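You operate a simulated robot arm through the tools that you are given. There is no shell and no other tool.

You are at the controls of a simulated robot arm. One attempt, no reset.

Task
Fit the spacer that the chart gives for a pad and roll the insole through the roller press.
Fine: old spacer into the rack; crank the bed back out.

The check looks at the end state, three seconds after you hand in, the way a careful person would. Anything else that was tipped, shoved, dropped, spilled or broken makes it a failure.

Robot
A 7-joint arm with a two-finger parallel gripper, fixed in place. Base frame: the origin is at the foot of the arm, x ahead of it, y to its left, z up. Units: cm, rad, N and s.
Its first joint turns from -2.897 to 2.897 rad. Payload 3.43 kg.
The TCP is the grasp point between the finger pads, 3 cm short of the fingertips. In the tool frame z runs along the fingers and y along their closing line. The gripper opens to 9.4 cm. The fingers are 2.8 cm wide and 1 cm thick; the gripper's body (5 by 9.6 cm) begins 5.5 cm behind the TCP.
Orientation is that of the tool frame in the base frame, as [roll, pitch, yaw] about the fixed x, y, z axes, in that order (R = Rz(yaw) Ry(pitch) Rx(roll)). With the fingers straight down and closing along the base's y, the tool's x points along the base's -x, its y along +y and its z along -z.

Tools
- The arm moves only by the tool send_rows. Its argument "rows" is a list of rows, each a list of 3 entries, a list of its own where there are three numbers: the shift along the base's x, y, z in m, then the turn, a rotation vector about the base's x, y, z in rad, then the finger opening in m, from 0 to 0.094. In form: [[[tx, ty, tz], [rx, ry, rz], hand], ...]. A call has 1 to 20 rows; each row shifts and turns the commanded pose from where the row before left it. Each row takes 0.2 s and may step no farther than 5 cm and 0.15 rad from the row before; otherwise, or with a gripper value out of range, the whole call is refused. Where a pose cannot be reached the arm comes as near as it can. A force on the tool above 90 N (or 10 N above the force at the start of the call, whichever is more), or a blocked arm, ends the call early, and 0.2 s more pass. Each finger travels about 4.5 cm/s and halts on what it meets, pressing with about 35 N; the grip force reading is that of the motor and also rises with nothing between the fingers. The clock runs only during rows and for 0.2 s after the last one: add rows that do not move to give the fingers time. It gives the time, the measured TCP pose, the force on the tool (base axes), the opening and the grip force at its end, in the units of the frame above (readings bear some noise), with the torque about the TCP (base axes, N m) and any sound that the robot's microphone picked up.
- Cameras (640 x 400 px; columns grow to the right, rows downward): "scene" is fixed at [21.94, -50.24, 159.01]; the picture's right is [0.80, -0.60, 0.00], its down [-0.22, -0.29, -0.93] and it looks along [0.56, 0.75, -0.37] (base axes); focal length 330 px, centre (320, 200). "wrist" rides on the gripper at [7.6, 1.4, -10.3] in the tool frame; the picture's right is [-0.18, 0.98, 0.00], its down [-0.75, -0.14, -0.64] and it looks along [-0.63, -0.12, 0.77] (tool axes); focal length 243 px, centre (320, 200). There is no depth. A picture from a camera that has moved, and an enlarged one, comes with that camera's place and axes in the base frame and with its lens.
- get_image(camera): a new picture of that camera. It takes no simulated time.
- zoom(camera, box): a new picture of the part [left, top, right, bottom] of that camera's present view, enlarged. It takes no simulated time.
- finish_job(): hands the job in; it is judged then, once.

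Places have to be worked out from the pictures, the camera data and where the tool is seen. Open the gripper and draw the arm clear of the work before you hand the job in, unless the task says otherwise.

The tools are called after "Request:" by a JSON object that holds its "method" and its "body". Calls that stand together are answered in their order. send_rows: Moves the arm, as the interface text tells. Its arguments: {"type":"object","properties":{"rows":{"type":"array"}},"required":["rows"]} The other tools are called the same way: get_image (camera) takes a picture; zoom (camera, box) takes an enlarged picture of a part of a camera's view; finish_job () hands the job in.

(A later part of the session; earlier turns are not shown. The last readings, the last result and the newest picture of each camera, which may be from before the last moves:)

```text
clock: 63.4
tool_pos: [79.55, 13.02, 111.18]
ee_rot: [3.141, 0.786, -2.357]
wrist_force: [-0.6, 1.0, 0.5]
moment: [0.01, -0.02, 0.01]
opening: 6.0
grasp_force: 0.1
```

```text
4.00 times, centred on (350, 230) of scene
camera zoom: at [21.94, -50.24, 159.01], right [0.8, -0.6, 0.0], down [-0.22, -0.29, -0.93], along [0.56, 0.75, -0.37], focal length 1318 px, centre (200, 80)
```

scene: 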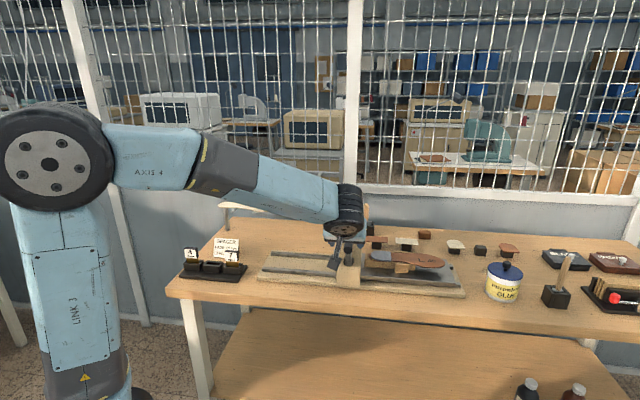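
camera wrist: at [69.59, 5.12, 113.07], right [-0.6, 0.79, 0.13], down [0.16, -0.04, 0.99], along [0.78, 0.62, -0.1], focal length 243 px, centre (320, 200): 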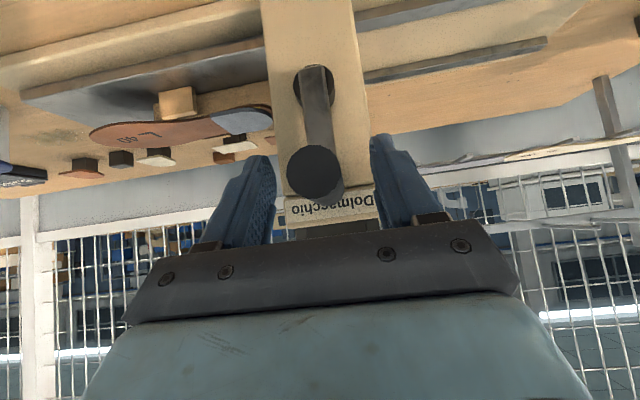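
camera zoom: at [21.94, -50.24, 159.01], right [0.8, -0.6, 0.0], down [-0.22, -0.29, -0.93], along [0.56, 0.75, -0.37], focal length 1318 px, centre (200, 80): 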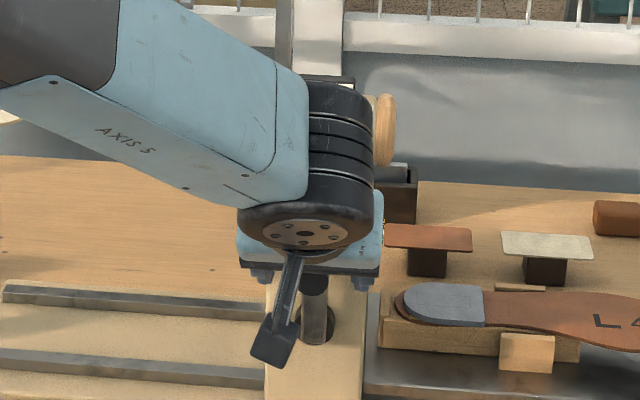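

The knob is centred between the fingers. Closing on it.

Request:
{"method": "send_rows", "body": {"rows": [[[0, 0, 0], [0, 0, 0], 0.045], [[0, 0, 0], [0, 0, 0], 0.03], [[0, 0, 0], [0, 0, 0], 0.015], [[0, 0, 0], [0, 0, 0], 0.005], [[0, 0, 0], [0, 0, 0], 0.005]]}}

Request:
{"method": "get_image", "body": {"camera": "wrist"}}

```text
clock: 64.6
tool_pos: [79.59, 13.0, 111.23]
ee_rot: [-3.141, 0.785, -2.359]
wrist_force: [-0.6, 1.7, -1.2]
moment: [0.03, 0.01, 0.03]
opening: 2.89
grasp_force: 45.3
```

```text
taken
camera wrist: at [69.57, 5.11, 113.09], right [-0.6, 0.79, 0.13], down [0.16, -0.04, 0.99], along [0.78, 0.62, -0.1], focal length 243 px, centre (320, 200)
```

wrist: 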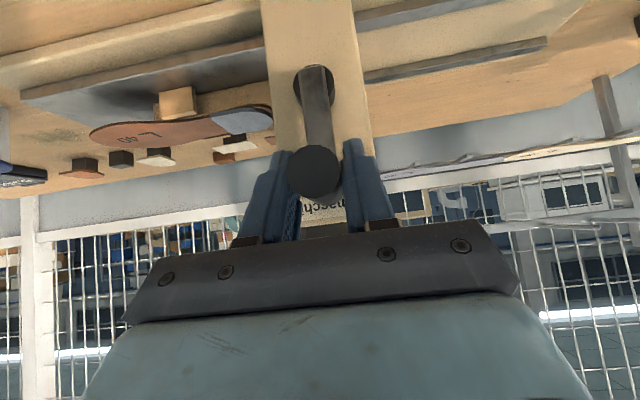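

Firm grip. Now a small test turn, 15° clockwise as seen from the front, to check the force and which way the bed moves.

Request:
{"method": "send_rows", "body": {"rows": [[[0.0081, -0.0081, -0.00075], [0, 0, 0], 0.005], [[0.008, -0.008, -0.00225], [0, 0, 0], 0.005], [[0, 0, 0], [0, 0, 0], 0.005]]}}

Request:
{"method": "get_image", "body": {"camera": "wrist"}}

Request:
{"method": "get_image", "body": {"camera": "scene"}}

```text
clock: 65.1
tool_pos: [79.6, 13.03, 111.12]
ee_rot: [3.124, 0.783, -2.341]
wrist_force: [-49.4, 3.6, 17.4]
moment: [-0.4, 0.81, -0.33]
opening: 2.91
grasp_force: 44.7
stopped in row 2: the force on the tool passed its limit at 98 N (the readings are from after the stop); the commanded pose is now the measured one
```

```text
taken
camera wrist: at [69.85, 4.86, 113.11], right [-0.62, 0.77, 0.14], down [0.17, -0.05, 0.98], along [0.76, 0.64, -0.1], focal length 243 px, centre (320, 200)
```

wrist: 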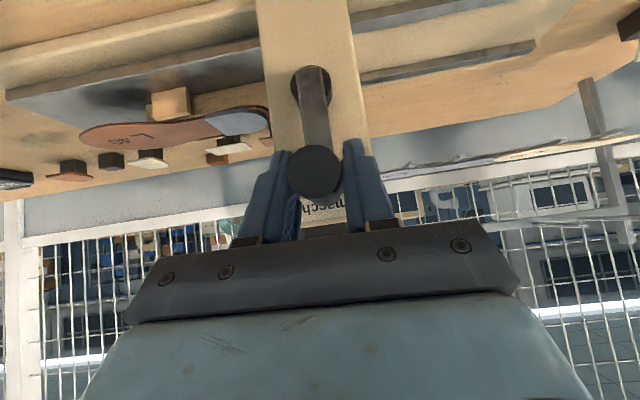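

```text
taken
```

scene: 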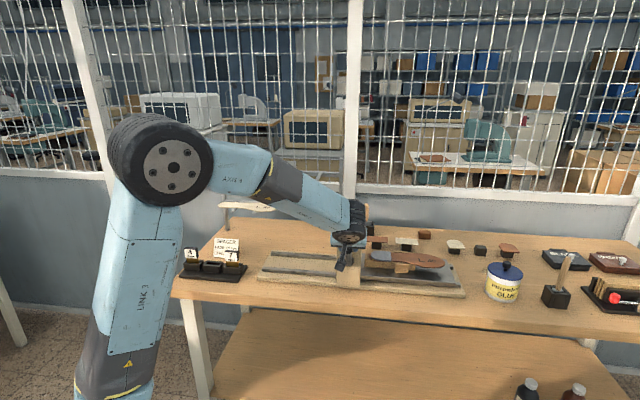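

The knob wouldn't go clockwise (it hit a stop and the bed didn't move), so the feed direction must be counter-clockwise. Testing a small counter-clockwise move.

Request:
{"method": "send_rows", "body": {"rows": [[[-0.004, 0.004, 0], [0, 0, -0.008], 0.005], [[-0.004, 0.004, 0], [0, 0, -0.008], 0.005], [[0, 0, 0], [0, 0, 0], 0.005]]}}

Request:
{"method": "get_image", "body": {"camera": "wrist"}}

```text
clock: 65.9
tool_pos: [79.29, 13.39, 111.06]
ee_rot: [3.129, 0.786, -2.364]
wrist_force: [-9.3, -13.0, 22.6]
moment: [-0.12, -0.22, 0.13]
opening: 2.88
grasp_force: 45.1
```

```text
taken
camera wrist: at [69.3, 5.51, 112.98], right [-0.6, 0.78, 0.14], down [0.16, -0.05, 0.99], along [0.78, 0.62, -0.1], focal length 243 px, centre (320, 200)
```

wrist: 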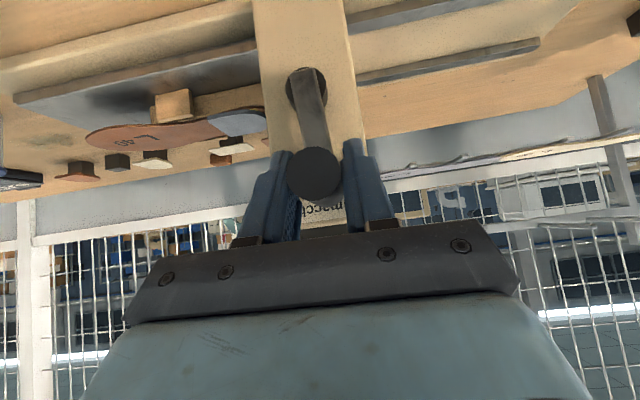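

Counter-clockwise it moves freely. I'll correct the small residual pose error and continue to about 18° to see the bed's response.

Request:
{"method": "send_rows", "body": {"rows": [[[-0.001, -0.001, 0.0015], [-0.006, -0.006, 0], 0.005], [[-0.0055, 0.0055, -0.0007], [0, 0, 0], 0.005], [[-0.0053, 0.0053, -0.0014], [0, 0, 0], 0.005], [[-0.0052, 0.0052, -0.002], [0, 0, 0], 0.005], [[0, 0, 0], [0, 0, 0], 0.005]]}}

Request:
{"method": "get_image", "body": {"camera": "wrist"}}

Request:
{"method": "zoom", "body": {"camera": "scene", "box": [240, 200, 480, 310]}}

```text
clock: 67.1
tool_pos: [77.51, 15.12, 110.6]
ee_rot: [3.136, 0.784, -2.358]
wrist_force: [4.2, -2.9, 0.1]
moment: [-0.07, -0.39, -0.02]
opening: 2.88
grasp_force: 45.1
```

```text
taken
camera wrist: at [67.7, 7.11, 112.54], right [-0.61, 0.78, 0.13], down [0.16, -0.04, 0.99], along [0.78, 0.62, -0.1], focal length 243 px, centre (320, 200)
```

wrist: 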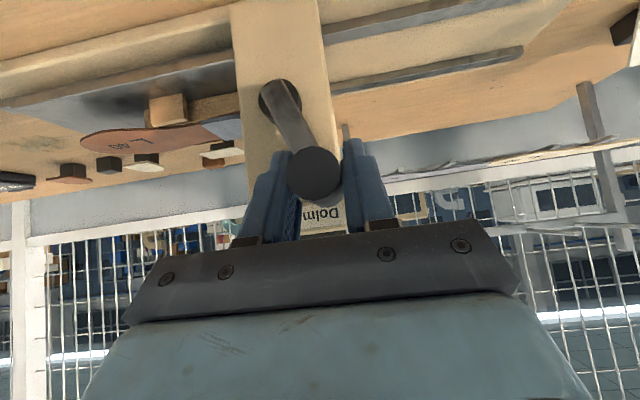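

```text
2.67 times, centred on (360, 255) of scene
camera zoom: at [21.94, -50.24, 159.01], right [0.8, -0.6, 0.0], down [-0.22, -0.29, -0.93], along [0.56, 0.75, -0.37], focal length 879 px, centre (213, 53)
```

zoom: 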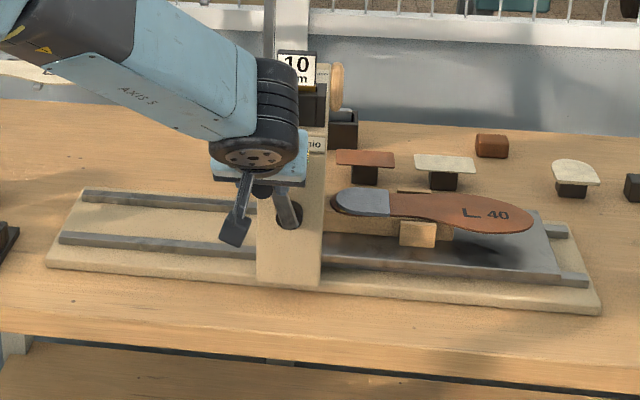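

The bed moved left about 3 cm with the crank turned about 18°, and forces are low. The images give radius ≈8.85 cm and hub ≈(a=47.03, z=101.6). Continuing counter-clockwise along that arc to about 42°.

Request:
{"method": "send_rows", "body": {"rows": [[[-0.0061, 0.0061, -0.0033], [0, 0, 0], 0.005], [[-0.0059, 0.0059, -0.0042], [0, 0, 0], 0.005], [[-0.0055, 0.0055, -0.005], [0, 0, 0], 0.005], [[-0.0051, 0.0051, -0.0058], [0, 0, 0], 0.005], [[0, 0, 0], [0, 0, 0], 0.005]]}}

Request:
{"method": "get_image", "body": {"camera": "wrist"}}

Request:
{"method": "zoom", "body": {"camera": "scene", "box": [240, 200, 480, 310]}}

```text
clock: 68.3
tool_pos: [75.4, 17.3, 108.83]
ee_rot: [3.138, 0.781, -2.355]
wrist_force: [4.3, -5.3, 0.8]
moment: [-0.1, -0.48, 0.04]
opening: 2.89
grasp_force: 44.9
```

```text
taken
camera wrist: at [65.44, 9.37, 110.76], right [-0.61, 0.78, 0.13], down [0.16, -0.04, 0.99], along [0.78, 0.62, -0.1], focal length 243 px, centre (320, 200)
```

wrist: 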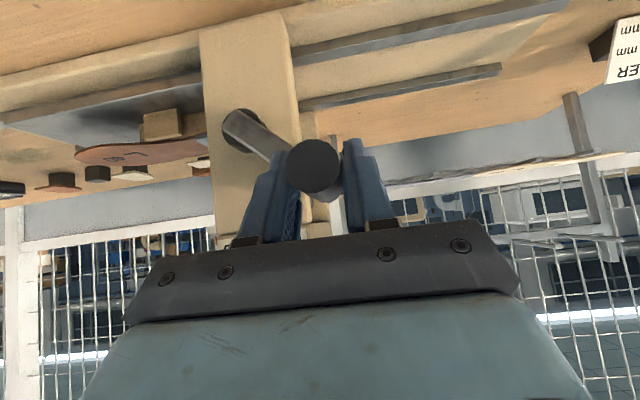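

```text
2.67 times, centred on (360, 255) of scene
camera zoom: at [21.94, -50.24, 159.01], right [0.8, -0.6, 0.0], down [-0.22, -0.29, -0.93], along [0.56, 0.75, -0.37], focal length 879 px, centre (213, 53)
```

zoom: 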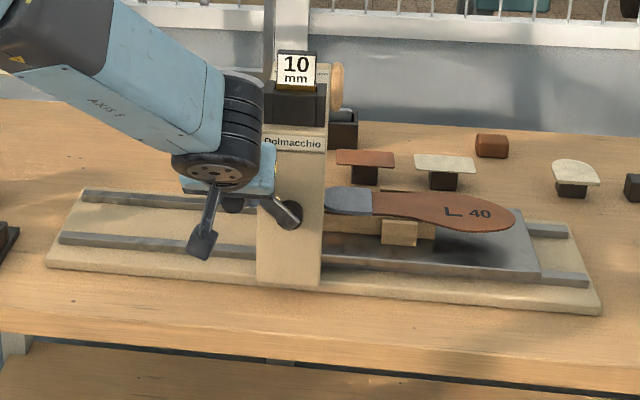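

Bed and insole are feeding in. Knob measured at about 43°. Continuing the arc to about 73°.

Request:
{"method": "send_rows", "body": {"rows": [[[-0.0045, 0.0045, -0.0066], [0, 0, 0], 0.005], [[-0.004, 0.004, -0.0072], [0, 0, 0], 0.005], [[-0.0034, 0.0034, -0.0077], [0, 0, 0], 0.005], [[-0.0028, 0.0028, -0.0082], [0, 0, 0], 0.005], [[-0.0022, 0.0022, -0.0086], [0, 0, 0], 0.005], [[0, 0, 0], [0, 0, 0], 0.005]]}}

Request:
{"method": "get_image", "body": {"camera": "wrist"}}

Request:
{"method": "zoom", "body": {"camera": "scene", "box": [240, 200, 480, 310]}}

```text
clock: 69.7
tool_pos: [73.76, 18.88, 104.99]
ee_rot: [3.136, 0.782, -2.358]
wrist_force: [21.8, -17.9, -2.9]
moment: [-0.36, -0.48, -0.55]
opening: 2.44
grasp_force: 44.8
```

```text
taken
camera wrist: at [63.87, 10.91, 106.9], right [-0.6, 0.79, 0.13], down [0.16, -0.04, 0.99], along [0.78, 0.62, -0.1], focal length 243 px, centre (320, 200)
```

wrist: 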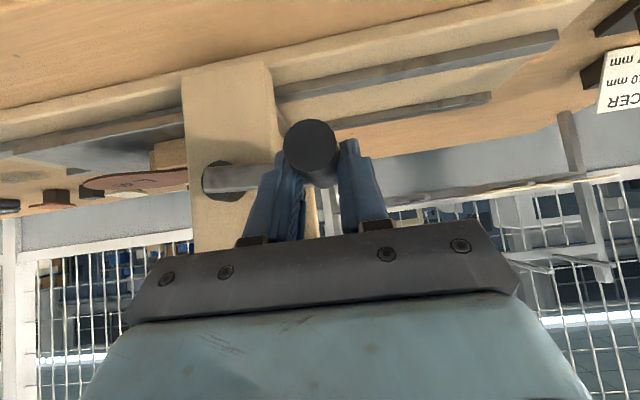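

```text
2.67 times, centred on (360, 255) of scene
camera zoom: at [21.94, -50.24, 159.01], right [0.8, -0.6, 0.0], down [-0.22, -0.29, -0.93], along [0.56, 0.75, -0.37], focal length 879 px, centre (213, 53)
```

zoom: 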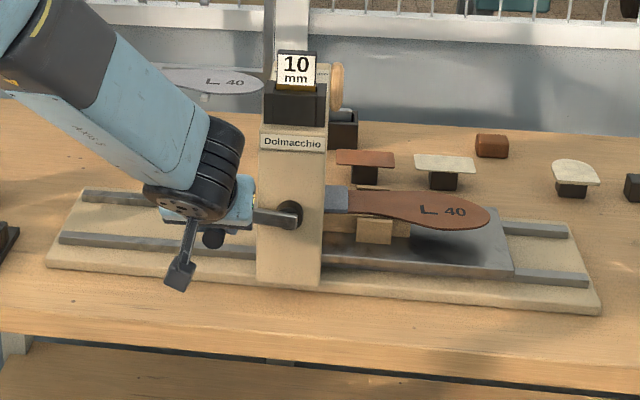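

The knob slipped off the finger step onto the pads near the fingertips (opening 2.44). The refined fit is hub ≈(a=47.03, z=102.2), r≈8.25, now at about 82°. I'll open slightly, reseat a few mm lower and toward the hub, and regrip.

Request:
{"method": "send_rows", "body": {"rows": [[[0, 0, 0], [0, 0, 0], 0.032], [[0, 0, 0], [0, 0, 0], 0.032], [[0.0014, -0.0014, -0.003], [0, 0, 0], 0.032], [[0, 0, -0.003], [0, 0, 0], 0.032], [[0, 0, 0], [0, 0, 0], 0.032]]}}

Request:
{"method": "get_image", "body": {"camera": "wrist"}}

```text
clock: 70.9
tool_pos: [73.74, 18.98, 104.42]
ee_rot: [3.137, 0.782, -2.354]
wrist_force: [0.3, 0.2, -0.3]
moment: [0.0, 0.0, 0.01]
opening: 3.2
grasp_force: 0.1
```

```text
taken
camera wrist: at [63.83, 10.97, 106.33], right [-0.61, 0.78, 0.13], down [0.16, -0.04, 0.99], along [0.78, 0.62, -0.1], focal length 243 px, centre (320, 200)
```

wrist: 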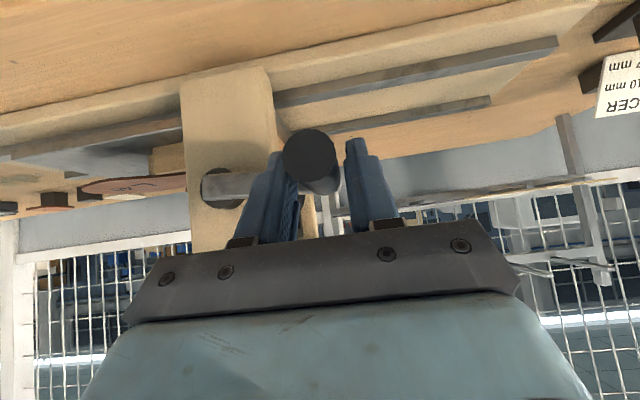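

The crank stays put on its own; the knob is at about (38.99, z=103.0). Centring the hand on it, closing, and continuing down the left side.

Request:
{"method": "send_rows", "body": {"rows": [[[0.0019, -0.0019, 0], [0, 0, 0], 0.032], [[0, 0, 0], [0, 0, 0], 0.015], [[0, 0, 0], [0, 0, 0], 0.005], [[0, 0, 0], [0, 0, 0], 0.005], [[-0.0002, 0.0002, -0.0085], [0, 0, 0], 0.005], [[0.0004, -0.0004, -0.0085], [0, 0, 0], 0.005], [[0.001, -0.001, -0.0083], [0, 0, 0], 0.005], [[0.0017, -0.0017, -0.0081], [0, 0, 0], 0.005], [[0, 0, 0], [0, 0, 0], 0.005]]}}

Request:
{"method": "get_image", "body": {"camera": "wrist"}}

Request:
{"method": "zoom", "body": {"camera": "scene", "box": [240, 200, 480, 310]}}

```text
clock: 72.9
tool_pos: [74.17, 18.47, 101.22]
ee_rot: [3.138, 0.782, -2.354]
wrist_force: [-1.4, 5.7, 0.6]
moment: [-0.1, -0.14, -0.55]
opening: 2.49
grasp_force: 45.1
```

```text
taken
camera wrist: at [64.35, 10.49, 103.0], right [-0.61, 0.78, 0.13], down [0.16, -0.04, 0.99], along [0.78, 0.62, -0.1], focal length 243 px, centre (320, 200)
```

wrist: 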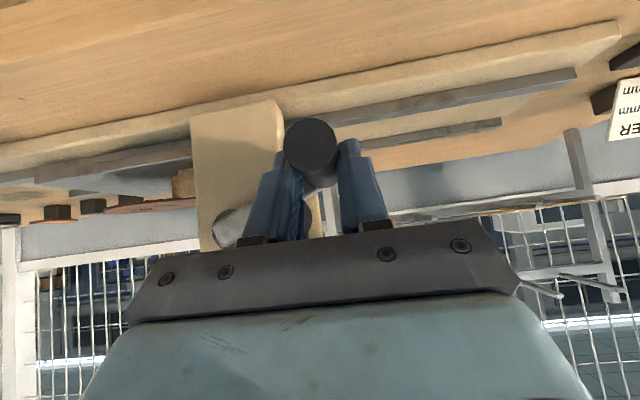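

```text
2.67 times, centred on (360, 255) of scene
camera zoom: at [21.94, -50.24, 159.01], right [0.8, -0.6, 0.0], down [-0.22, -0.29, -0.93], along [0.56, 0.75, -0.37], focal length 879 px, centre (213, 53)
```

zoom: 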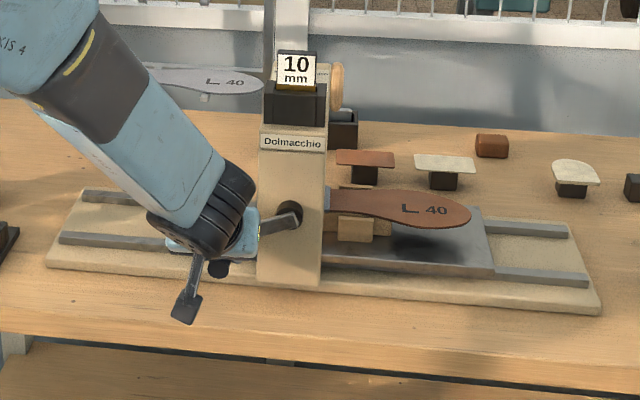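

Low forces, and the insole is going under the roller. The knob has crept toward the fingertips again, so I'll reseat before going on: open slightly, lower 8 mm, regrip.

Request:
{"method": "send_rows", "body": {"rows": [[[0, 0, 0], [0, 0, 0], 0.034], [[0, 0, 0], [0, 0, 0], 0.034], [[0.0008, -0.0008, -0.004], [0, 0, 0], 0.034], [[0, 0, -0.004], [0, 0, 0], 0.034], [[0, 0, 0], [0, 0, 0], 0.015], [[0, 0, 0], [0, 0, 0], 0.005], [[0, 0, 0], [0, 0, 0], 0.005], [[0, 0, 0], [0, 0, 0], 0.005]]}}

Request:
{"method": "get_image", "body": {"camera": "wrist"}}

```text
clock: 74.7
tool_pos: [74.23, 18.23, 100.28]
ee_rot: [3.136, 0.782, -2.355]
wrist_force: [-4.7, 3.0, -4.0]
moment: [0.06, 0.02, -0.04]
opening: 2.89
grasp_force: 45.1
```

```text
taken
camera wrist: at [64.37, 10.46, 102.18], right [-0.61, 0.78, 0.13], down [0.16, -0.04, 0.99], along [0.78, 0.62, -0.1], focal length 243 px, centre (320, 200)
```

wrist: 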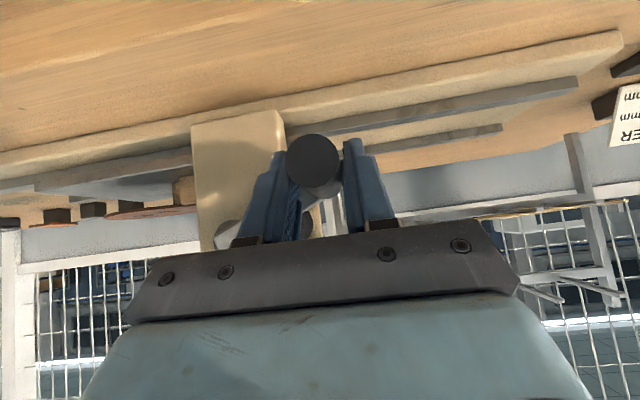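

Regripped; the knob is at about 113°. Continuing the arc through the lower left.

Request:
{"method": "send_rows", "body": {"rows": [[[0.0026, -0.0026, -0.0076], [0, 0, 0], 0.005], [[0.0032, -0.0032, -0.0072], [0, 0, 0], 0.005], [[0.0037, -0.0037, -0.0067], [0, 0, 0], 0.005], [[0.0042, -0.0042, -0.0061], [0, 0, 0], 0.005], [[0.0046, -0.0046, -0.0054], [0, 0, 0], 0.005], [[0, 0, 0], [0, 0, 0], 0.005]]}}

Request:
{"method": "get_image", "body": {"camera": "wrist"}}

Request:
{"method": "zoom", "body": {"camera": "scene", "box": [240, 200, 480, 310]}}

```text
clock: 76.1
tool_pos: [76.03, 16.55, 96.81]
ee_rot: [3.136, 0.78, -2.356]
wrist_force: [-12.7, 5.3, -19.4]
moment: [0.14, 0.06, -0.1]
opening: 2.89
grasp_force: 44.8
```

```text
taken
camera wrist: at [66.26, 8.59, 98.84], right [-0.61, 0.78, 0.13], down [0.16, -0.04, 0.99], along [0.78, 0.62, -0.1], focal length 243 px, centre (320, 200)
```

wrist: 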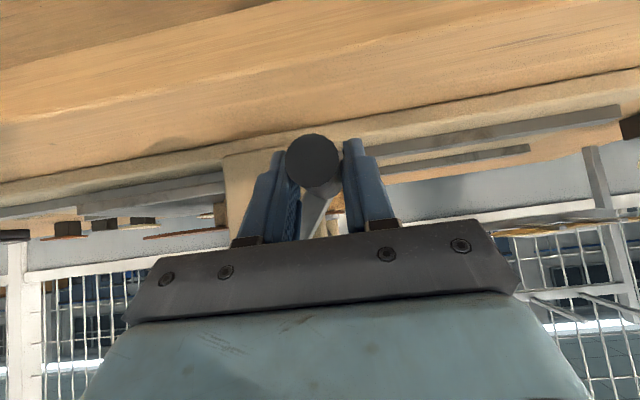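

```text
2.67 times, centred on (360, 255) of scene
camera zoom: at [21.94, -50.24, 159.01], right [0.8, -0.6, 0.0], down [-0.22, -0.29, -0.93], along [0.56, 0.75, -0.37], focal length 879 px, centre (213, 53)
```

zoom: 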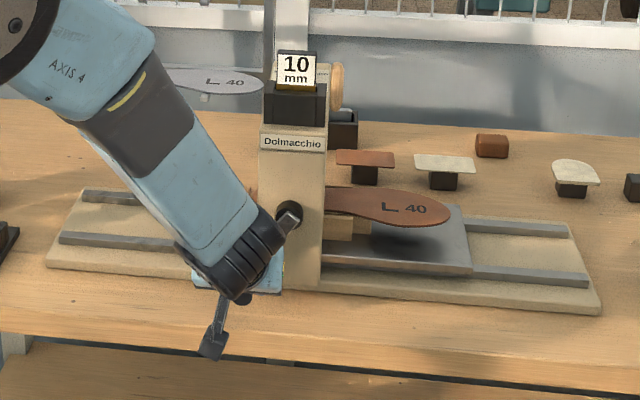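

Tracking well (about 144°). The force suggests the true radius is about 1–2 mm larger, so I'll adjust slightly outward and continue toward the bottom.

Request:
{"method": "send_rows", "body": {"rows": [[[0.0048, -0.0048, -0.006], [0, 0, 0], 0.005], [[0.0054, -0.0054, -0.0039], [0, 0, 0], 0.005], [[0.0057, -0.0057, -0.0031], [0, 0, 0], 0.005], [[0.0059, -0.0059, -0.0022], [0, 0, 0], 0.005], [[0.006, -0.006, -0.0014], [0, 0, 0], 0.005], [[0, 0, 0], [0, 0, 0], 0.005]]}}

Request:
{"method": "get_image", "body": {"camera": "wrist"}}

Request:
{"method": "zoom", "body": {"camera": "scene", "box": [240, 200, 480, 310]}}

```text
clock: 77.5
tool_pos: [78.87, 13.76, 95.72]
ee_rot: [-3.142, 0.789, -2.351]
wrist_force: [9.0, 1.3, 54.3]
moment: [-0.15, 0.0, 0.08]
opening: 2.74
grasp_force: 44.9
```

```text
taken
camera wrist: at [69.06, 5.8, 97.54], right [-0.61, 0.78, 0.13], down [0.15, -0.05, 0.99], along [0.78, 0.62, -0.09], focal length 243 px, centre (320, 200)
```

wrist: 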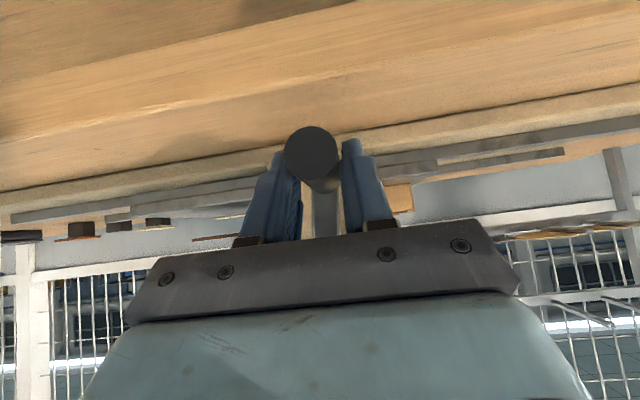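

```text
2.67 times, centred on (360, 255) of scene
camera zoom: at [21.94, -50.24, 159.01], right [0.8, -0.6, 0.0], down [-0.22, -0.29, -0.93], along [0.56, 0.75, -0.37], focal length 879 px, centre (213, 53)
```

zoom: 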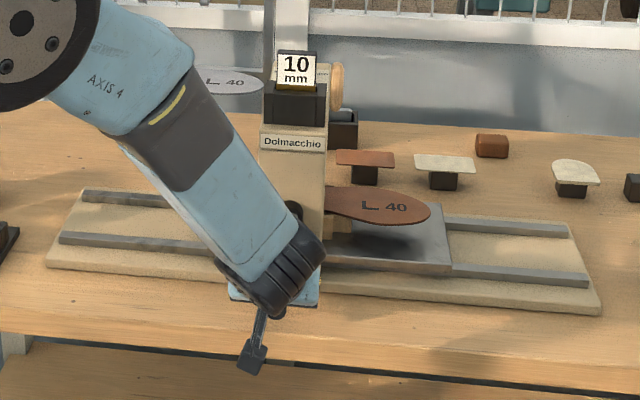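

Near the bottom (about 174°) the commanded path was slightly too low (54 N up). I'll reseat by opening briefly (which relaxes the hand), regrip, and continue up the right side with r≈8.15.

Request:
{"method": "send_rows", "body": {"rows": [[[0, 0, 0], [0, 0, 0], 0.034], [[0, 0, 0], [0, 0, 0], 0.034], [[0.0008, -0.0008, 0], [0, 0, 0], 0.034], [[0, 0, 0], [0, 0, 0], 0.015], [[0, 0, 0], [0, 0, 0], 0.005], [[0, 0, 0], [0, 0, 0], 0.005], [[0, 0, 0], [0, 0, 0], 0.005]]}}

Request:
{"method": "get_image", "body": {"camera": "wrist"}}

```text
clock: 79.1
tool_pos: [78.91, 13.54, 95.33]
ee_rot: [3.135, 0.781, -2.355]
wrist_force: [-5.5, 0.2, -12.8]
moment: [-0.02, -0.1, -0.02]
opening: 2.87
grasp_force: 45.1
```

```text
taken
camera wrist: at [69.12, 5.67, 97.17], right [-0.61, 0.78, 0.13], down [0.16, -0.04, 0.99], along [0.78, 0.62, -0.1], focal length 243 px, centre (320, 200)
```

wrist: 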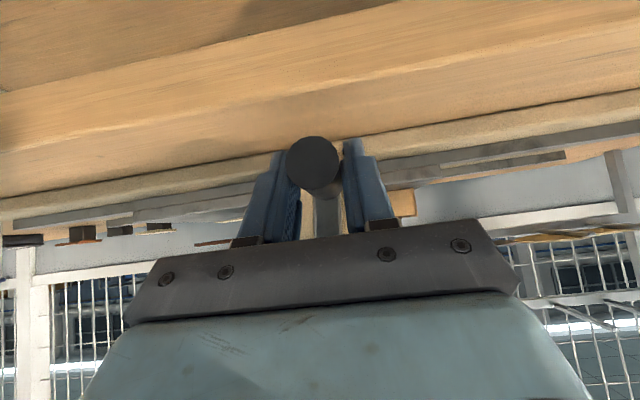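

Reseated. Now continuing through the bottom and up the right side to about 204°.

Request:
{"method": "send_rows", "body": {"rows": [[[0.006, -0.006, -0.0004], [0, 0, 0], 0.005], [[0.006, -0.006, 0.0005], [0, 0, 0], 0.005], [[0.006, -0.006, 0.0014], [0, 0, 0], 0.005], [[0.0058, -0.0058, 0.0023], [0, 0, 0], 0.005], [[0.0056, -0.0056, 0.0031], [0, 0, 0], 0.005], [[0, 0, 0], [0, 0, 0], 0.005]]}}

Request:
{"method": "get_image", "body": {"camera": "wrist"}}

Request:
{"method": "zoom", "body": {"camera": "scene", "box": [240, 200, 480, 310]}}

```text
clock: 80.5
tool_pos: [81.73, 10.92, 96.27]
ee_rot: [3.14, 0.784, -2.351]
wrist_force: [-12.7, 12.7, 29.4]
moment: [-0.05, -0.02, 0.04]
opening: 2.75
grasp_force: 44.8
```

```text
taken
camera wrist: at [71.94, 2.89, 98.13], right [-0.61, 0.78, 0.13], down [0.16, -0.04, 0.99], along [0.78, 0.62, -0.1], focal length 243 px, centre (320, 200)
```

wrist: 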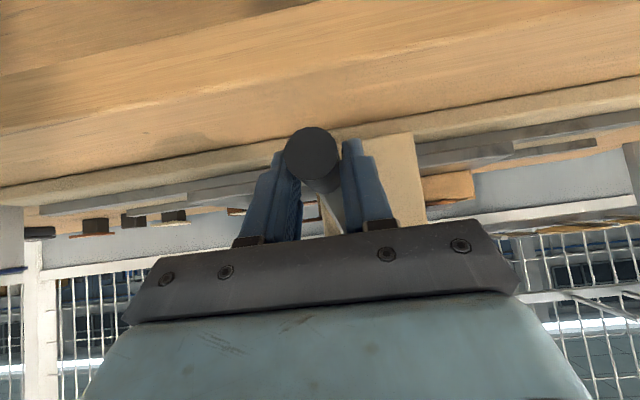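

```text
2.67 times, centred on (360, 255) of scene
camera zoom: at [21.94, -50.24, 159.01], right [0.8, -0.6, 0.0], down [-0.22, -0.29, -0.93], along [0.56, 0.75, -0.37], focal length 879 px, centre (213, 53)
```

zoom: 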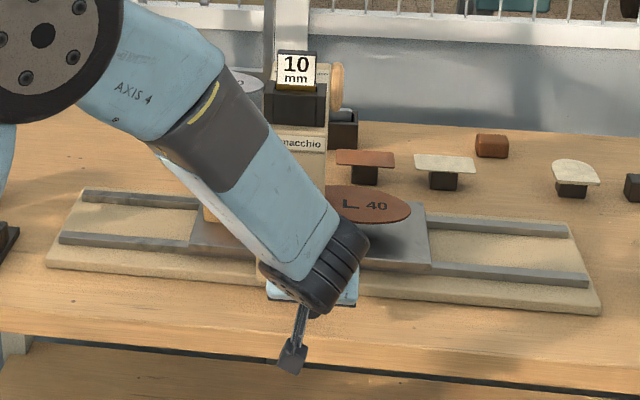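

At about 203°, the bed is now emerging on the left. Continuing up the right side.

Request:
{"method": "send_rows", "body": {"rows": [[[0.0054, -0.0054, 0.0039], [0, 0, 0], 0.005], [[0.005, -0.005, 0.0047], [0, 0, 0], 0.005], [[0.0046, -0.0046, 0.0054], [0, 0, 0], 0.005], [[0.0042, -0.0042, 0.0061], [0, 0, 0], 0.005], [[0.0037, -0.0037, 0.0066], [0, 0, 0], 0.005], [[0, 0, 0], [0, 0, 0], 0.005]]}}

Request:
{"method": "get_image", "body": {"camera": "wrist"}}

Request:
{"method": "zoom", "body": {"camera": "scene", "box": [240, 200, 480, 310]}}

```text
clock: 81.9
tool_pos: [84.21, 8.5, 98.66]
ee_rot: [3.137, 0.782, -2.356]
wrist_force: [-3.5, 4.2, -4.8]
moment: [-0.55, 0.14, 0.03]
opening: 2.89
grasp_force: 45.2
```

```text
taken
camera wrist: at [74.34, 0.46, 100.56], right [-0.61, 0.78, 0.13], down [0.16, -0.04, 0.99], along [0.78, 0.62, -0.1], focal length 243 px, centre (320, 200)
```

wrist: 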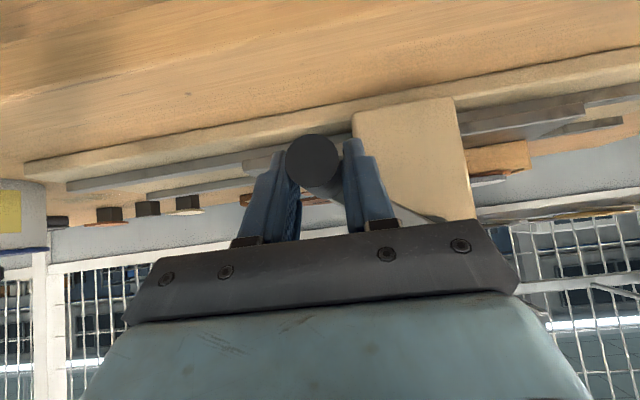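

```text
2.67 times, centred on (360, 255) of scene
camera zoom: at [21.94, -50.24, 159.01], right [0.8, -0.6, 0.0], down [-0.22, -0.29, -0.93], along [0.56, 0.75, -0.37], focal length 879 px, centre (213, 53)
```

zoom: 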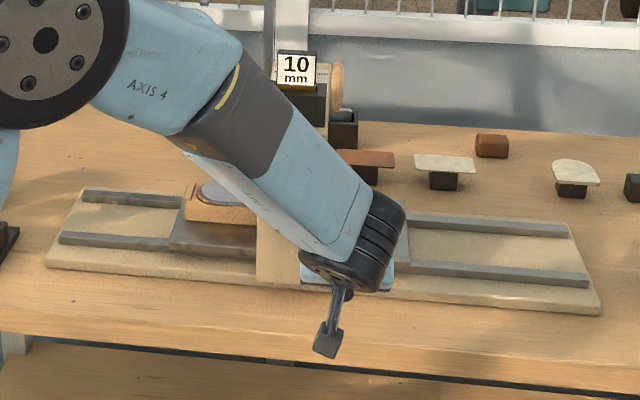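

Tracking well at about 234°; the heel with the pad is out on the left side. Continuing up.

Request:
{"method": "send_rows", "body": {"rows": [[[0.0032, -0.0032, 0.0072], [0, 0, 0], 0.005], [[0.0027, -0.0027, 0.0076], [0, 0, 0], 0.005], [[0.0021, -0.0021, 0.008], [0, 0, 0], 0.005], [[0.0015, -0.0015, 0.0083], [0, 0, 0], 0.005], [[0.0009, -0.0009, 0.0084], [0, 0, 0], 0.005], [[0, 0, 0], [0, 0, 0], 0.005]]}}

Request:
{"method": "get_image", "body": {"camera": "wrist"}}

Request:
{"method": "zoom", "body": {"camera": "scene", "box": [240, 200, 480, 310]}}

```text
clock: 83.3
tool_pos: [85.33, 7.42, 102.55]
ee_rot: [3.136, 0.783, -2.354]
wrist_force: [-1.3, 6.2, -5.2]
moment: [-0.46, 0.13, -0.37]
opening: 2.46
grasp_force: 44.9
```

```text
taken
camera wrist: at [75.39, -0.55, 104.56], right [-0.61, 0.78, 0.13], down [0.16, -0.04, 0.99], along [0.78, 0.62, -0.1], focal length 243 px, centre (320, 200)
```

wrist: 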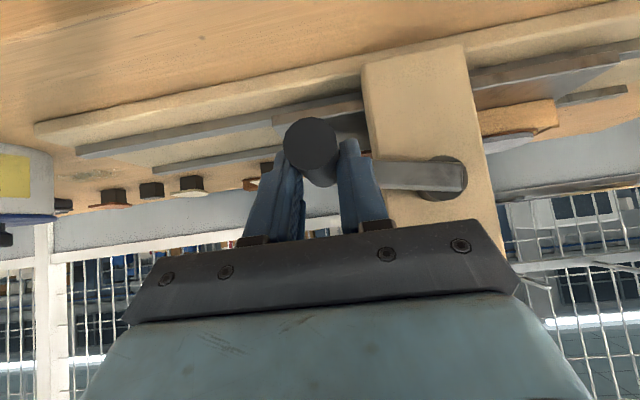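

```text
2.67 times, centred on (360, 255) of scene
camera zoom: at [21.94, -50.24, 159.01], right [0.8, -0.6, 0.0], down [-0.22, -0.29, -0.93], along [0.56, 0.75, -0.37], focal length 879 px, centre (213, 53)
```

zoom: 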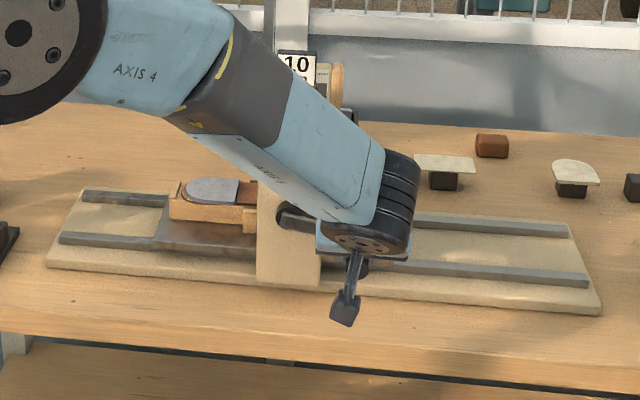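

The knob lags slightly (about 260°) and has moved toward the tips again; reseating 5 mm lower, then continuing over the right side.

Request:
{"method": "send_rows", "body": {"rows": [[[0, 0, 0], [0, 0, 0], 0.034], [[0, 0, 0], [0, 0, 0], 0.034], [[0.0005, -0.0005, -0.005], [0, 0, 0], 0.034], [[0, 0, 0], [0, 0, 0], 0.015], [[0, 0, 0], [0, 0, 0], 0.005], [[0, 0, 0], [0, 0, 0], 0.005], [[0.0009, -0.0009, 0.0083], [0, 0, 0], 0.005], [[0.0003, -0.0003, 0.0085], [0, 0, 0], 0.005], [[-0.0004, 0.0004, 0.0085], [0, 0, 0], 0.005], [[-0.001, 0.001, 0.0084], [0, 0, 0], 0.005], [[0, 0, 0], [0, 0, 0], 0.005]]}}

Request:
{"method": "get_image", "body": {"camera": "wrist"}}

Request:
{"method": "zoom", "body": {"camera": "scene", "box": [240, 200, 480, 310]}}

```text
clock: 85.7
tool_pos: [85.33, 7.48, 105.39]
ee_rot: [3.137, 0.782, -2.354]
wrist_force: [-3.5, 7.3, -6.9]
moment: [-0.52, 0.37, -0.2]
opening: 2.48
grasp_force: 44.9
```

```text
taken
camera wrist: at [75.48, -0.59, 107.39], right [-0.61, 0.78, 0.13], down [0.16, -0.04, 0.99], along [0.78, 0.62, -0.1], focal length 243 px, centre (320, 200)
```

wrist: 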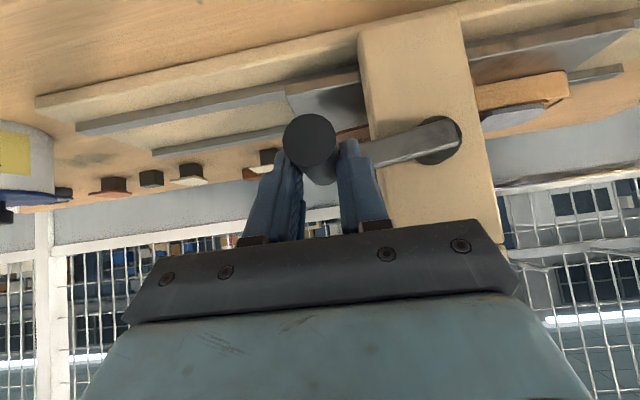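

```text
2.67 times, centred on (360, 255) of scene
camera zoom: at [21.94, -50.24, 159.01], right [0.8, -0.6, 0.0], down [-0.22, -0.29, -0.93], along [0.56, 0.75, -0.37], focal length 879 px, centre (213, 53)
```

zoom: 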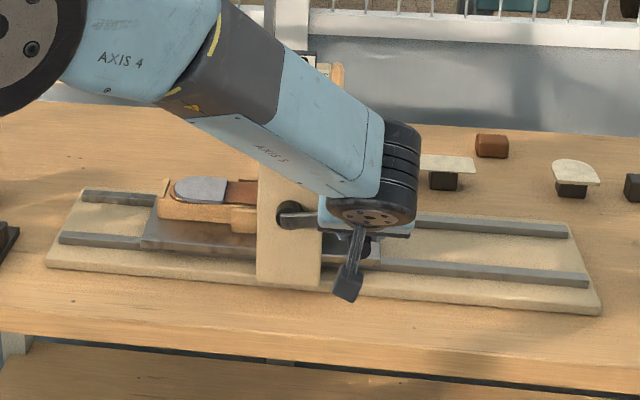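

About 278°, bed travel about 25 cm. The knob lags about 7 mm through slip when lifting. Reseating and continuing in shorter bites.

Request:
{"method": "send_rows", "body": {"rows": [[[0, 0, 0], [0, 0, 0], 0.034], [[0, 0, 0], [0, 0, 0], 0.034], [[0.0006, -0.0006, -0.006], [0, 0, 0], 0.034], [[0, 0, 0], [0, 0, 0], 0.015], [[0, 0, 0], [0, 0, 0], 0.005], [[0, 0, 0], [0, 0, 0], 0.005], [[-0.0012, 0.0012, 0.0084], [0, 0, 0], 0.005], [[-0.0018, 0.0018, 0.0082], [0, 0, 0], 0.005], [[-0.0024, 0.0024, 0.0079], [0, 0, 0], 0.005], [[0, 0, 0], [0, 0, 0], 0.005]]}}

Request:
{"method": "get_image", "body": {"camera": "wrist"}}

```text
clock: 87.9
tool_pos: [84.94, 7.78, 107.42]
ee_rot: [3.137, 0.785, -2.356]
wrist_force: [21.6, -9.0, 3.4]
moment: [-0.58, -0.25, -0.48]
opening: 2.45
grasp_force: 44.9
```

```text
taken
camera wrist: at [75.12, -0.23, 109.27], right [-0.6, 0.79, 0.13], down [0.16, -0.04, 0.99], along [0.78, 0.62, -0.1], focal length 243 px, centre (320, 200)
```

wrist: 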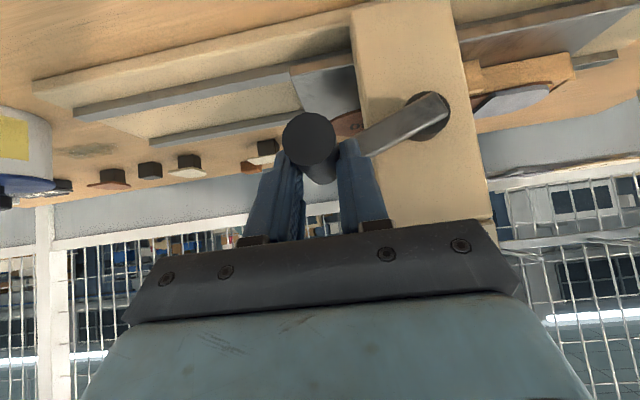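

Slip during lifting is because the knob sits past the finger step. I'll reseat deeper this time (hand 1.8 cm lower so the knob is well within the fingers).

Request:
{"method": "send_rows", "body": {"rows": [[[0, 0, 0], [0, 0, 0], 0.036], [[0, 0, 0], [0, 0, 0], 0.036], [[0.0016, -0.0016, -0.009], [0, 0, 0], 0.036], [[0, 0, -0.009], [0, 0, 0], 0.036], [[0, 0, 0], [0, 0, 0], 0.036], [[0, 0, 0], [0, 0, 0], 0.015], [[0, 0, 0], [0, 0, 0], 0.005], [[0, 0, 0], [0, 0, 0], 0.005]]}}

Request:
{"method": "get_image", "body": {"camera": "wrist"}}

```text
clock: 89.7
tool_pos: [85.14, 7.75, 105.53]
ee_rot: [3.137, 0.783, -2.355]
wrist_force: [4.5, -1.6, 0.1]
moment: [-0.02, 0.0, 0.04]
opening: 2.9
grasp_force: 45.2
```

```text
taken
camera wrist: at [75.16, -0.26, 107.44], right [-0.61, 0.78, 0.13], down [0.16, -0.04, 0.99], along [0.78, 0.62, -0.1], focal length 243 px, centre (320, 200)
```

wrist: 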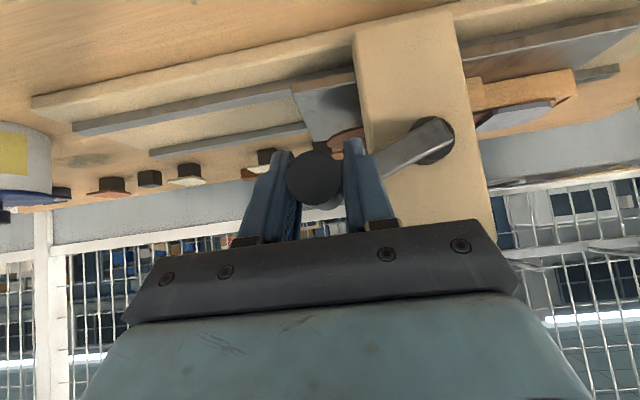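

Deep grip now. Continuing from about 291° to 315°.

Request:
{"method": "send_rows", "body": {"rows": [[[-0.0025, 0.0025, 0.0078], [0, 0, 0], 0.005], [[-0.003, 0.003, 0.0074], [0, 0, 0], 0.005], [[-0.0036, 0.0036, 0.007], [0, 0, 0], 0.005], [[-0.0041, 0.0041, 0.0064], [0, 0, 0], 0.005], [[0, 0, 0], [0, 0, 0], 0.005]]}}

Request:
{"method": "get_image", "body": {"camera": "wrist"}}

Request:
{"method": "zoom", "body": {"camera": "scene", "box": [240, 200, 480, 310]}}

```text
clock: 90.9
tool_pos: [83.89, 8.87, 108.5]
ee_rot: [3.141, 0.783, -2.354]
wrist_force: [21.7, -13.3, 18.3]
moment: [-0.46, 0.16, 0.24]
opening: 2.9
grasp_force: 45.0
```

```text
taken
camera wrist: at [73.9, 0.9, 110.43], right [-0.61, 0.79, 0.13], down [0.16, -0.04, 0.99], along [0.78, 0.62, -0.1], focal length 243 px, centre (320, 200)
```

wrist: 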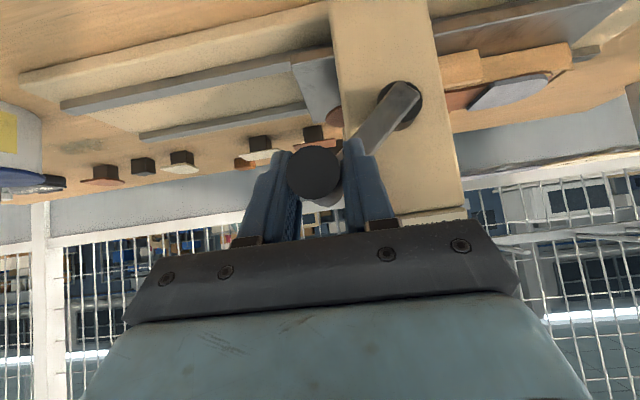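

```text
2.67 times, centred on (360, 255) of scene
camera zoom: at [21.94, -50.24, 159.01], right [0.8, -0.6, 0.0], down [-0.22, -0.29, -0.93], along [0.56, 0.75, -0.37], focal length 879 px, centre (213, 53)
```

zoom: 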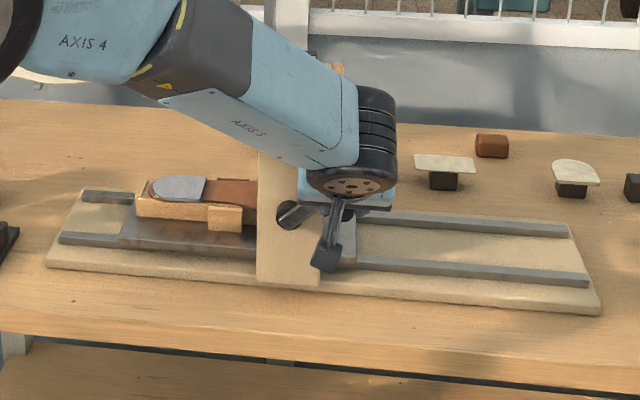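

No slip with the deep grip; knob at about 313°. Continuing to about 343° with a slight outward correction.

Request:
{"method": "send_rows", "body": {"rows": [[[-0.0037, 0.0037, 0.0071], [0, 0, 0], 0.005], [[-0.0048, 0.0048, 0.0053], [0, 0, 0], 0.005], [[-0.0052, 0.0052, 0.0046], [0, 0, 0], 0.005], [[-0.0055, 0.0055, 0.0038], [0, 0, 0], 0.005], [[-0.0058, 0.0058, 0.0029], [0, 0, 0], 0.005], [[0, 0, 0], [0, 0, 0], 0.005]]}}

Request:
{"method": "get_image", "body": {"camera": "wrist"}}

Request:
{"method": "zoom", "body": {"camera": "scene", "box": [240, 200, 480, 310]}}

```text
clock: 92.3
tool_pos: [81.22, 9.74, 111.42]
ee_rot: [-3.116, 0.788, -2.367]
wrist_force: [74.9, -56.9, -2.1]
moment: [-0.21, -2.0, 0.51]
opening: 3.1
grasp_force: 46.7
stopped in row 6: the force on the tool passed its limit at 98 N (the readings are from after the stop); the commanded pose is now the measured one
```

```text
taken
camera wrist: at [71.09, 2.08, 113.22], right [-0.58, 0.81, 0.11], down [0.14, -0.04, 0.99], along [0.8, 0.59, -0.09], focal length 243 px, centre (320, 200)
```

wrist: 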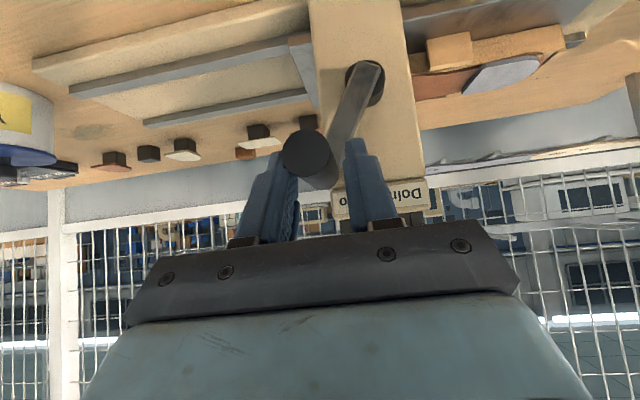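

```text
2.67 times, centred on (360, 255) of scene
camera zoom: at [21.94, -50.24, 159.01], right [0.8, -0.6, 0.0], down [-0.22, -0.29, -0.93], along [0.56, 0.75, -0.37], focal length 879 px, centre (213, 53)
```

zoom: 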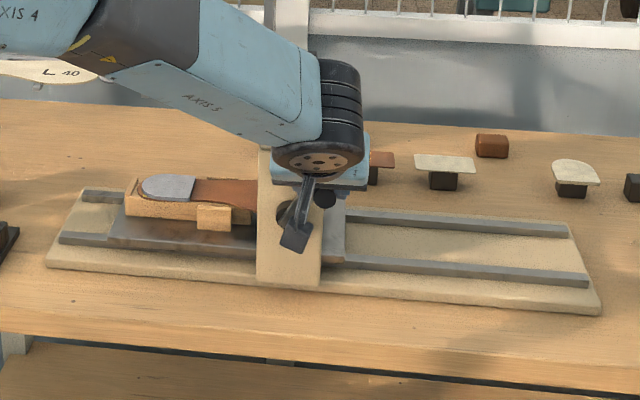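

The crank stopped at about 330° with 98 N, which may be the bed's end of travel. I'll look closely at the bed and insole position.

Request:
{"method": "zoom", "body": {"camera": "wrist", "box": [270, 20, 430, 180]}}

Request:
{"method": "zoom", "body": {"camera": "wrist", "box": [400, 0, 640, 140]}}

Request:
{"method": "zoom", "body": {"camera": "scene", "box": [255, 240, 390, 310]}}

```text
2.50 times, centred on (350, 100) of wrist
camera zoom: at [71.09, 2.08, 113.22], right [-0.58, 0.81, 0.11], down [0.14, -0.04, 0.99], along [0.8, 0.59, -0.09], focal length 606 px, centre (245, 450)
```

zoom: 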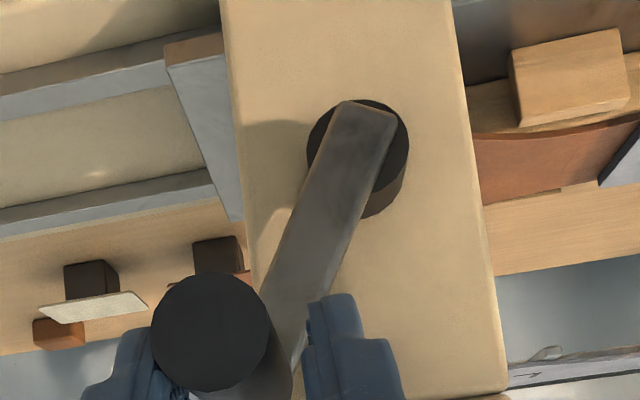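

```text
2.67 times, centred on (520, 70) of wrist
camera zoom: at [71.09, 2.08, 113.22], right [-0.58, 0.81, 0.11], down [0.14, -0.04, 0.99], along [0.8, 0.59, -0.09], focal length 647 px, centre (-213, 547)
```

zoom: 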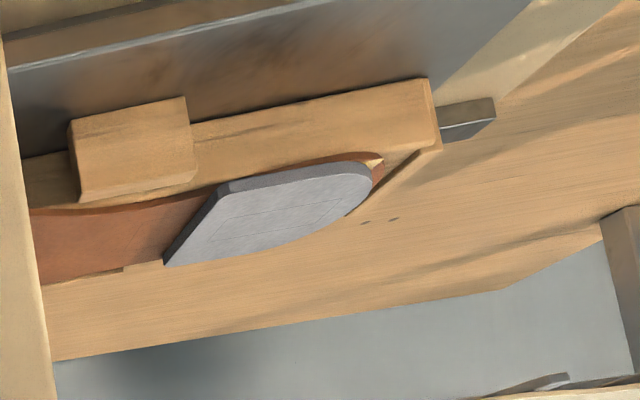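

```text
4.74 times, centred on (322, 275) of scene
camera zoom: at [21.94, -50.24, 159.01], right [0.8, -0.6, 0.0], down [-0.22, -0.29, -0.93], along [0.56, 0.75, -0.37], focal length 1562 px, centre (308, -156)
```

zoom: 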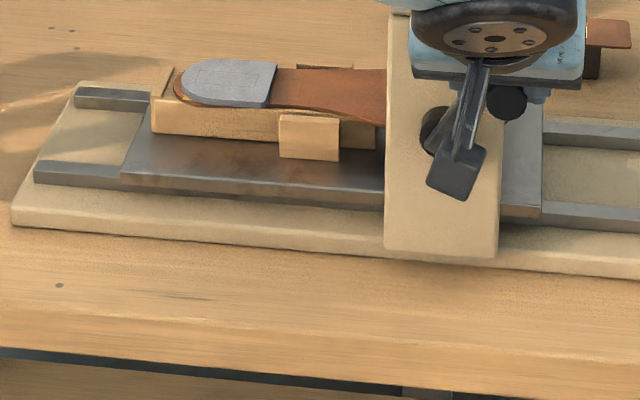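

The tool was forced sideways, and the crank sits near 330° with the toe roughly 2 cm short of the roller axis. I'll release the knob to relax everything and see the crank's free position.

Request:
{"method": "send_rows", "body": {"rows": [[[0, 0, 0], [0, 0, 0], 0.045], [[0, 0, 0], [0, 0, 0], 0.045], [[0.003, -0.003, 0], [0, 0, 0], 0.045], [[0, 0, 0], [0, 0, 0], 0.045]]}}

Request:
{"method": "get_image", "body": {"camera": "wrist"}}

Request:
{"method": "zoom", "body": {"camera": "wrist", "box": [270, 20, 430, 180]}}

```text
clock: 93.3
tool_pos: [80.85, 10.72, 111.22]
ee_rot: [-3.131, 0.784, -2.354]
wrist_force: [12.7, -10.0, 20.6]
moment: [-0.52, -0.49, 0.2]
opening: 5.42
grasp_force: 8.0
```

```text
taken
camera wrist: at [70.88, 2.82, 113.12], right [-0.6, 0.79, 0.12], down [0.15, -0.04, 0.99], along [0.79, 0.61, -0.09], focal length 243 px, centre (320, 200)
```

wrist: 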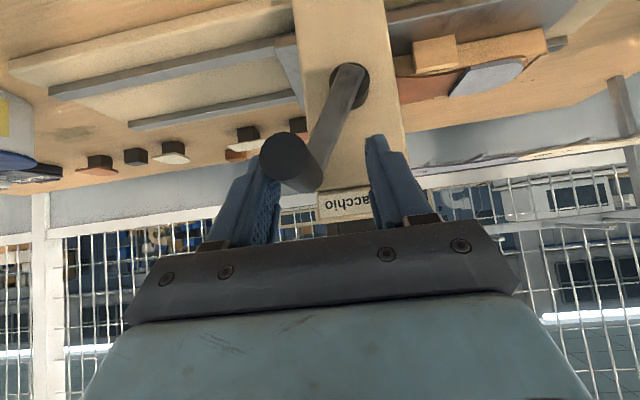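

```text
2.50 times, centred on (350, 100) of wrist
camera zoom: at [70.88, 2.82, 113.12], right [-0.6, 0.79, 0.12], down [0.15, -0.04, 0.99], along [0.79, 0.61, -0.09], focal length 606 px, centre (245, 450)
```

zoom: 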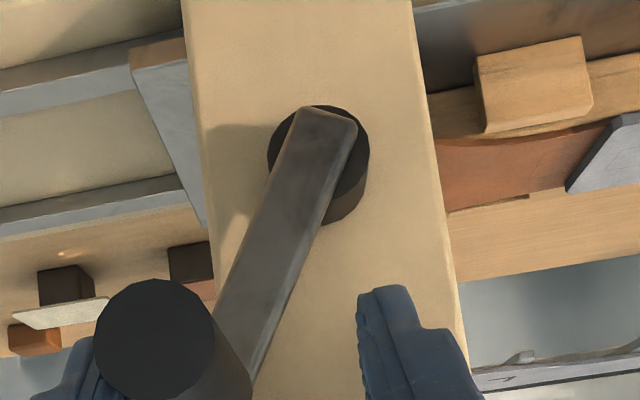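

The crank is at about 331° and the bed is still a few cm short of the rail ends. I'll regrip squarely in a clean pose and then carefully test whether it still turns counter-clockwise.

Request:
{"method": "send_rows", "body": {"rows": [[[0.0081, -0.0028, 0], [0.005, 0.005, 0.0075], 0.055], [[0.0081, -0.0028, -0.005], [0, 0, 0], 0.055], [[0, 0, -0.005], [0, 0, 0], 0.055], [[0, 0, 0], [0, 0, 0], 0.055]]}}

Request:
{"method": "get_image", "body": {"camera": "wrist"}}

Request:
{"method": "zoom", "body": {"camera": "wrist", "box": [270, 20, 430, 180]}}

```text
clock: 94.3
tool_pos: [82.56, 10.16, 110.19]
ee_rot: [3.141, 0.783, -2.357]
wrist_force: [0.2, 0.1, 0.6]
moment: [0.02, 0.02, -0.03]
opening: 5.51
grasp_force: 0.0
```

```text
taken
camera wrist: at [72.55, 2.11, 112.02], right [-0.6, 0.79, 0.13], down [0.16, -0.04, 0.99], along [0.78, 0.62, -0.1], focal length 243 px, centre (320, 200)
```

wrist: 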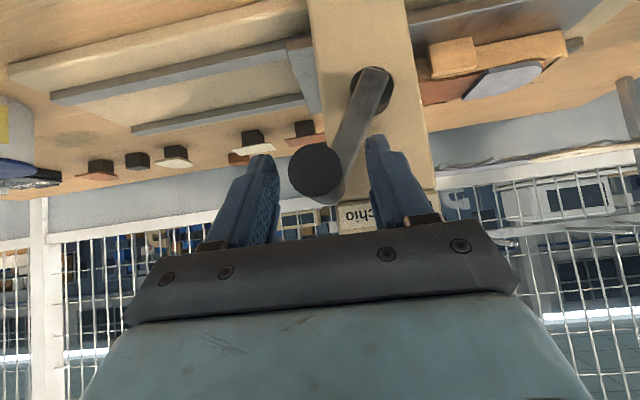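

```text
2.50 times, centred on (350, 100) of wrist
camera zoom: at [72.55, 2.11, 112.02], right [-0.6, 0.79, 0.13], down [0.16, -0.04, 0.99], along [0.78, 0.62, -0.1], focal length 606 px, centre (245, 450)
```

zoom: 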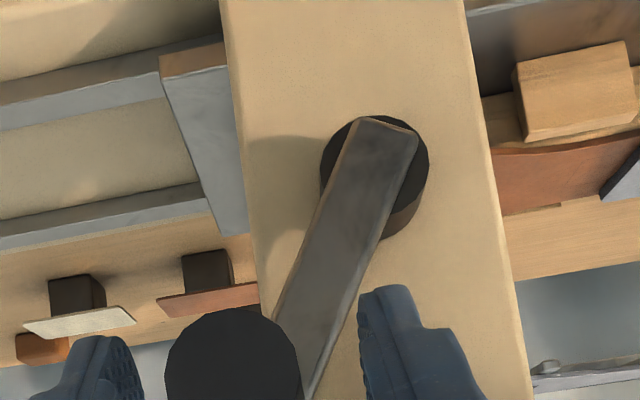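

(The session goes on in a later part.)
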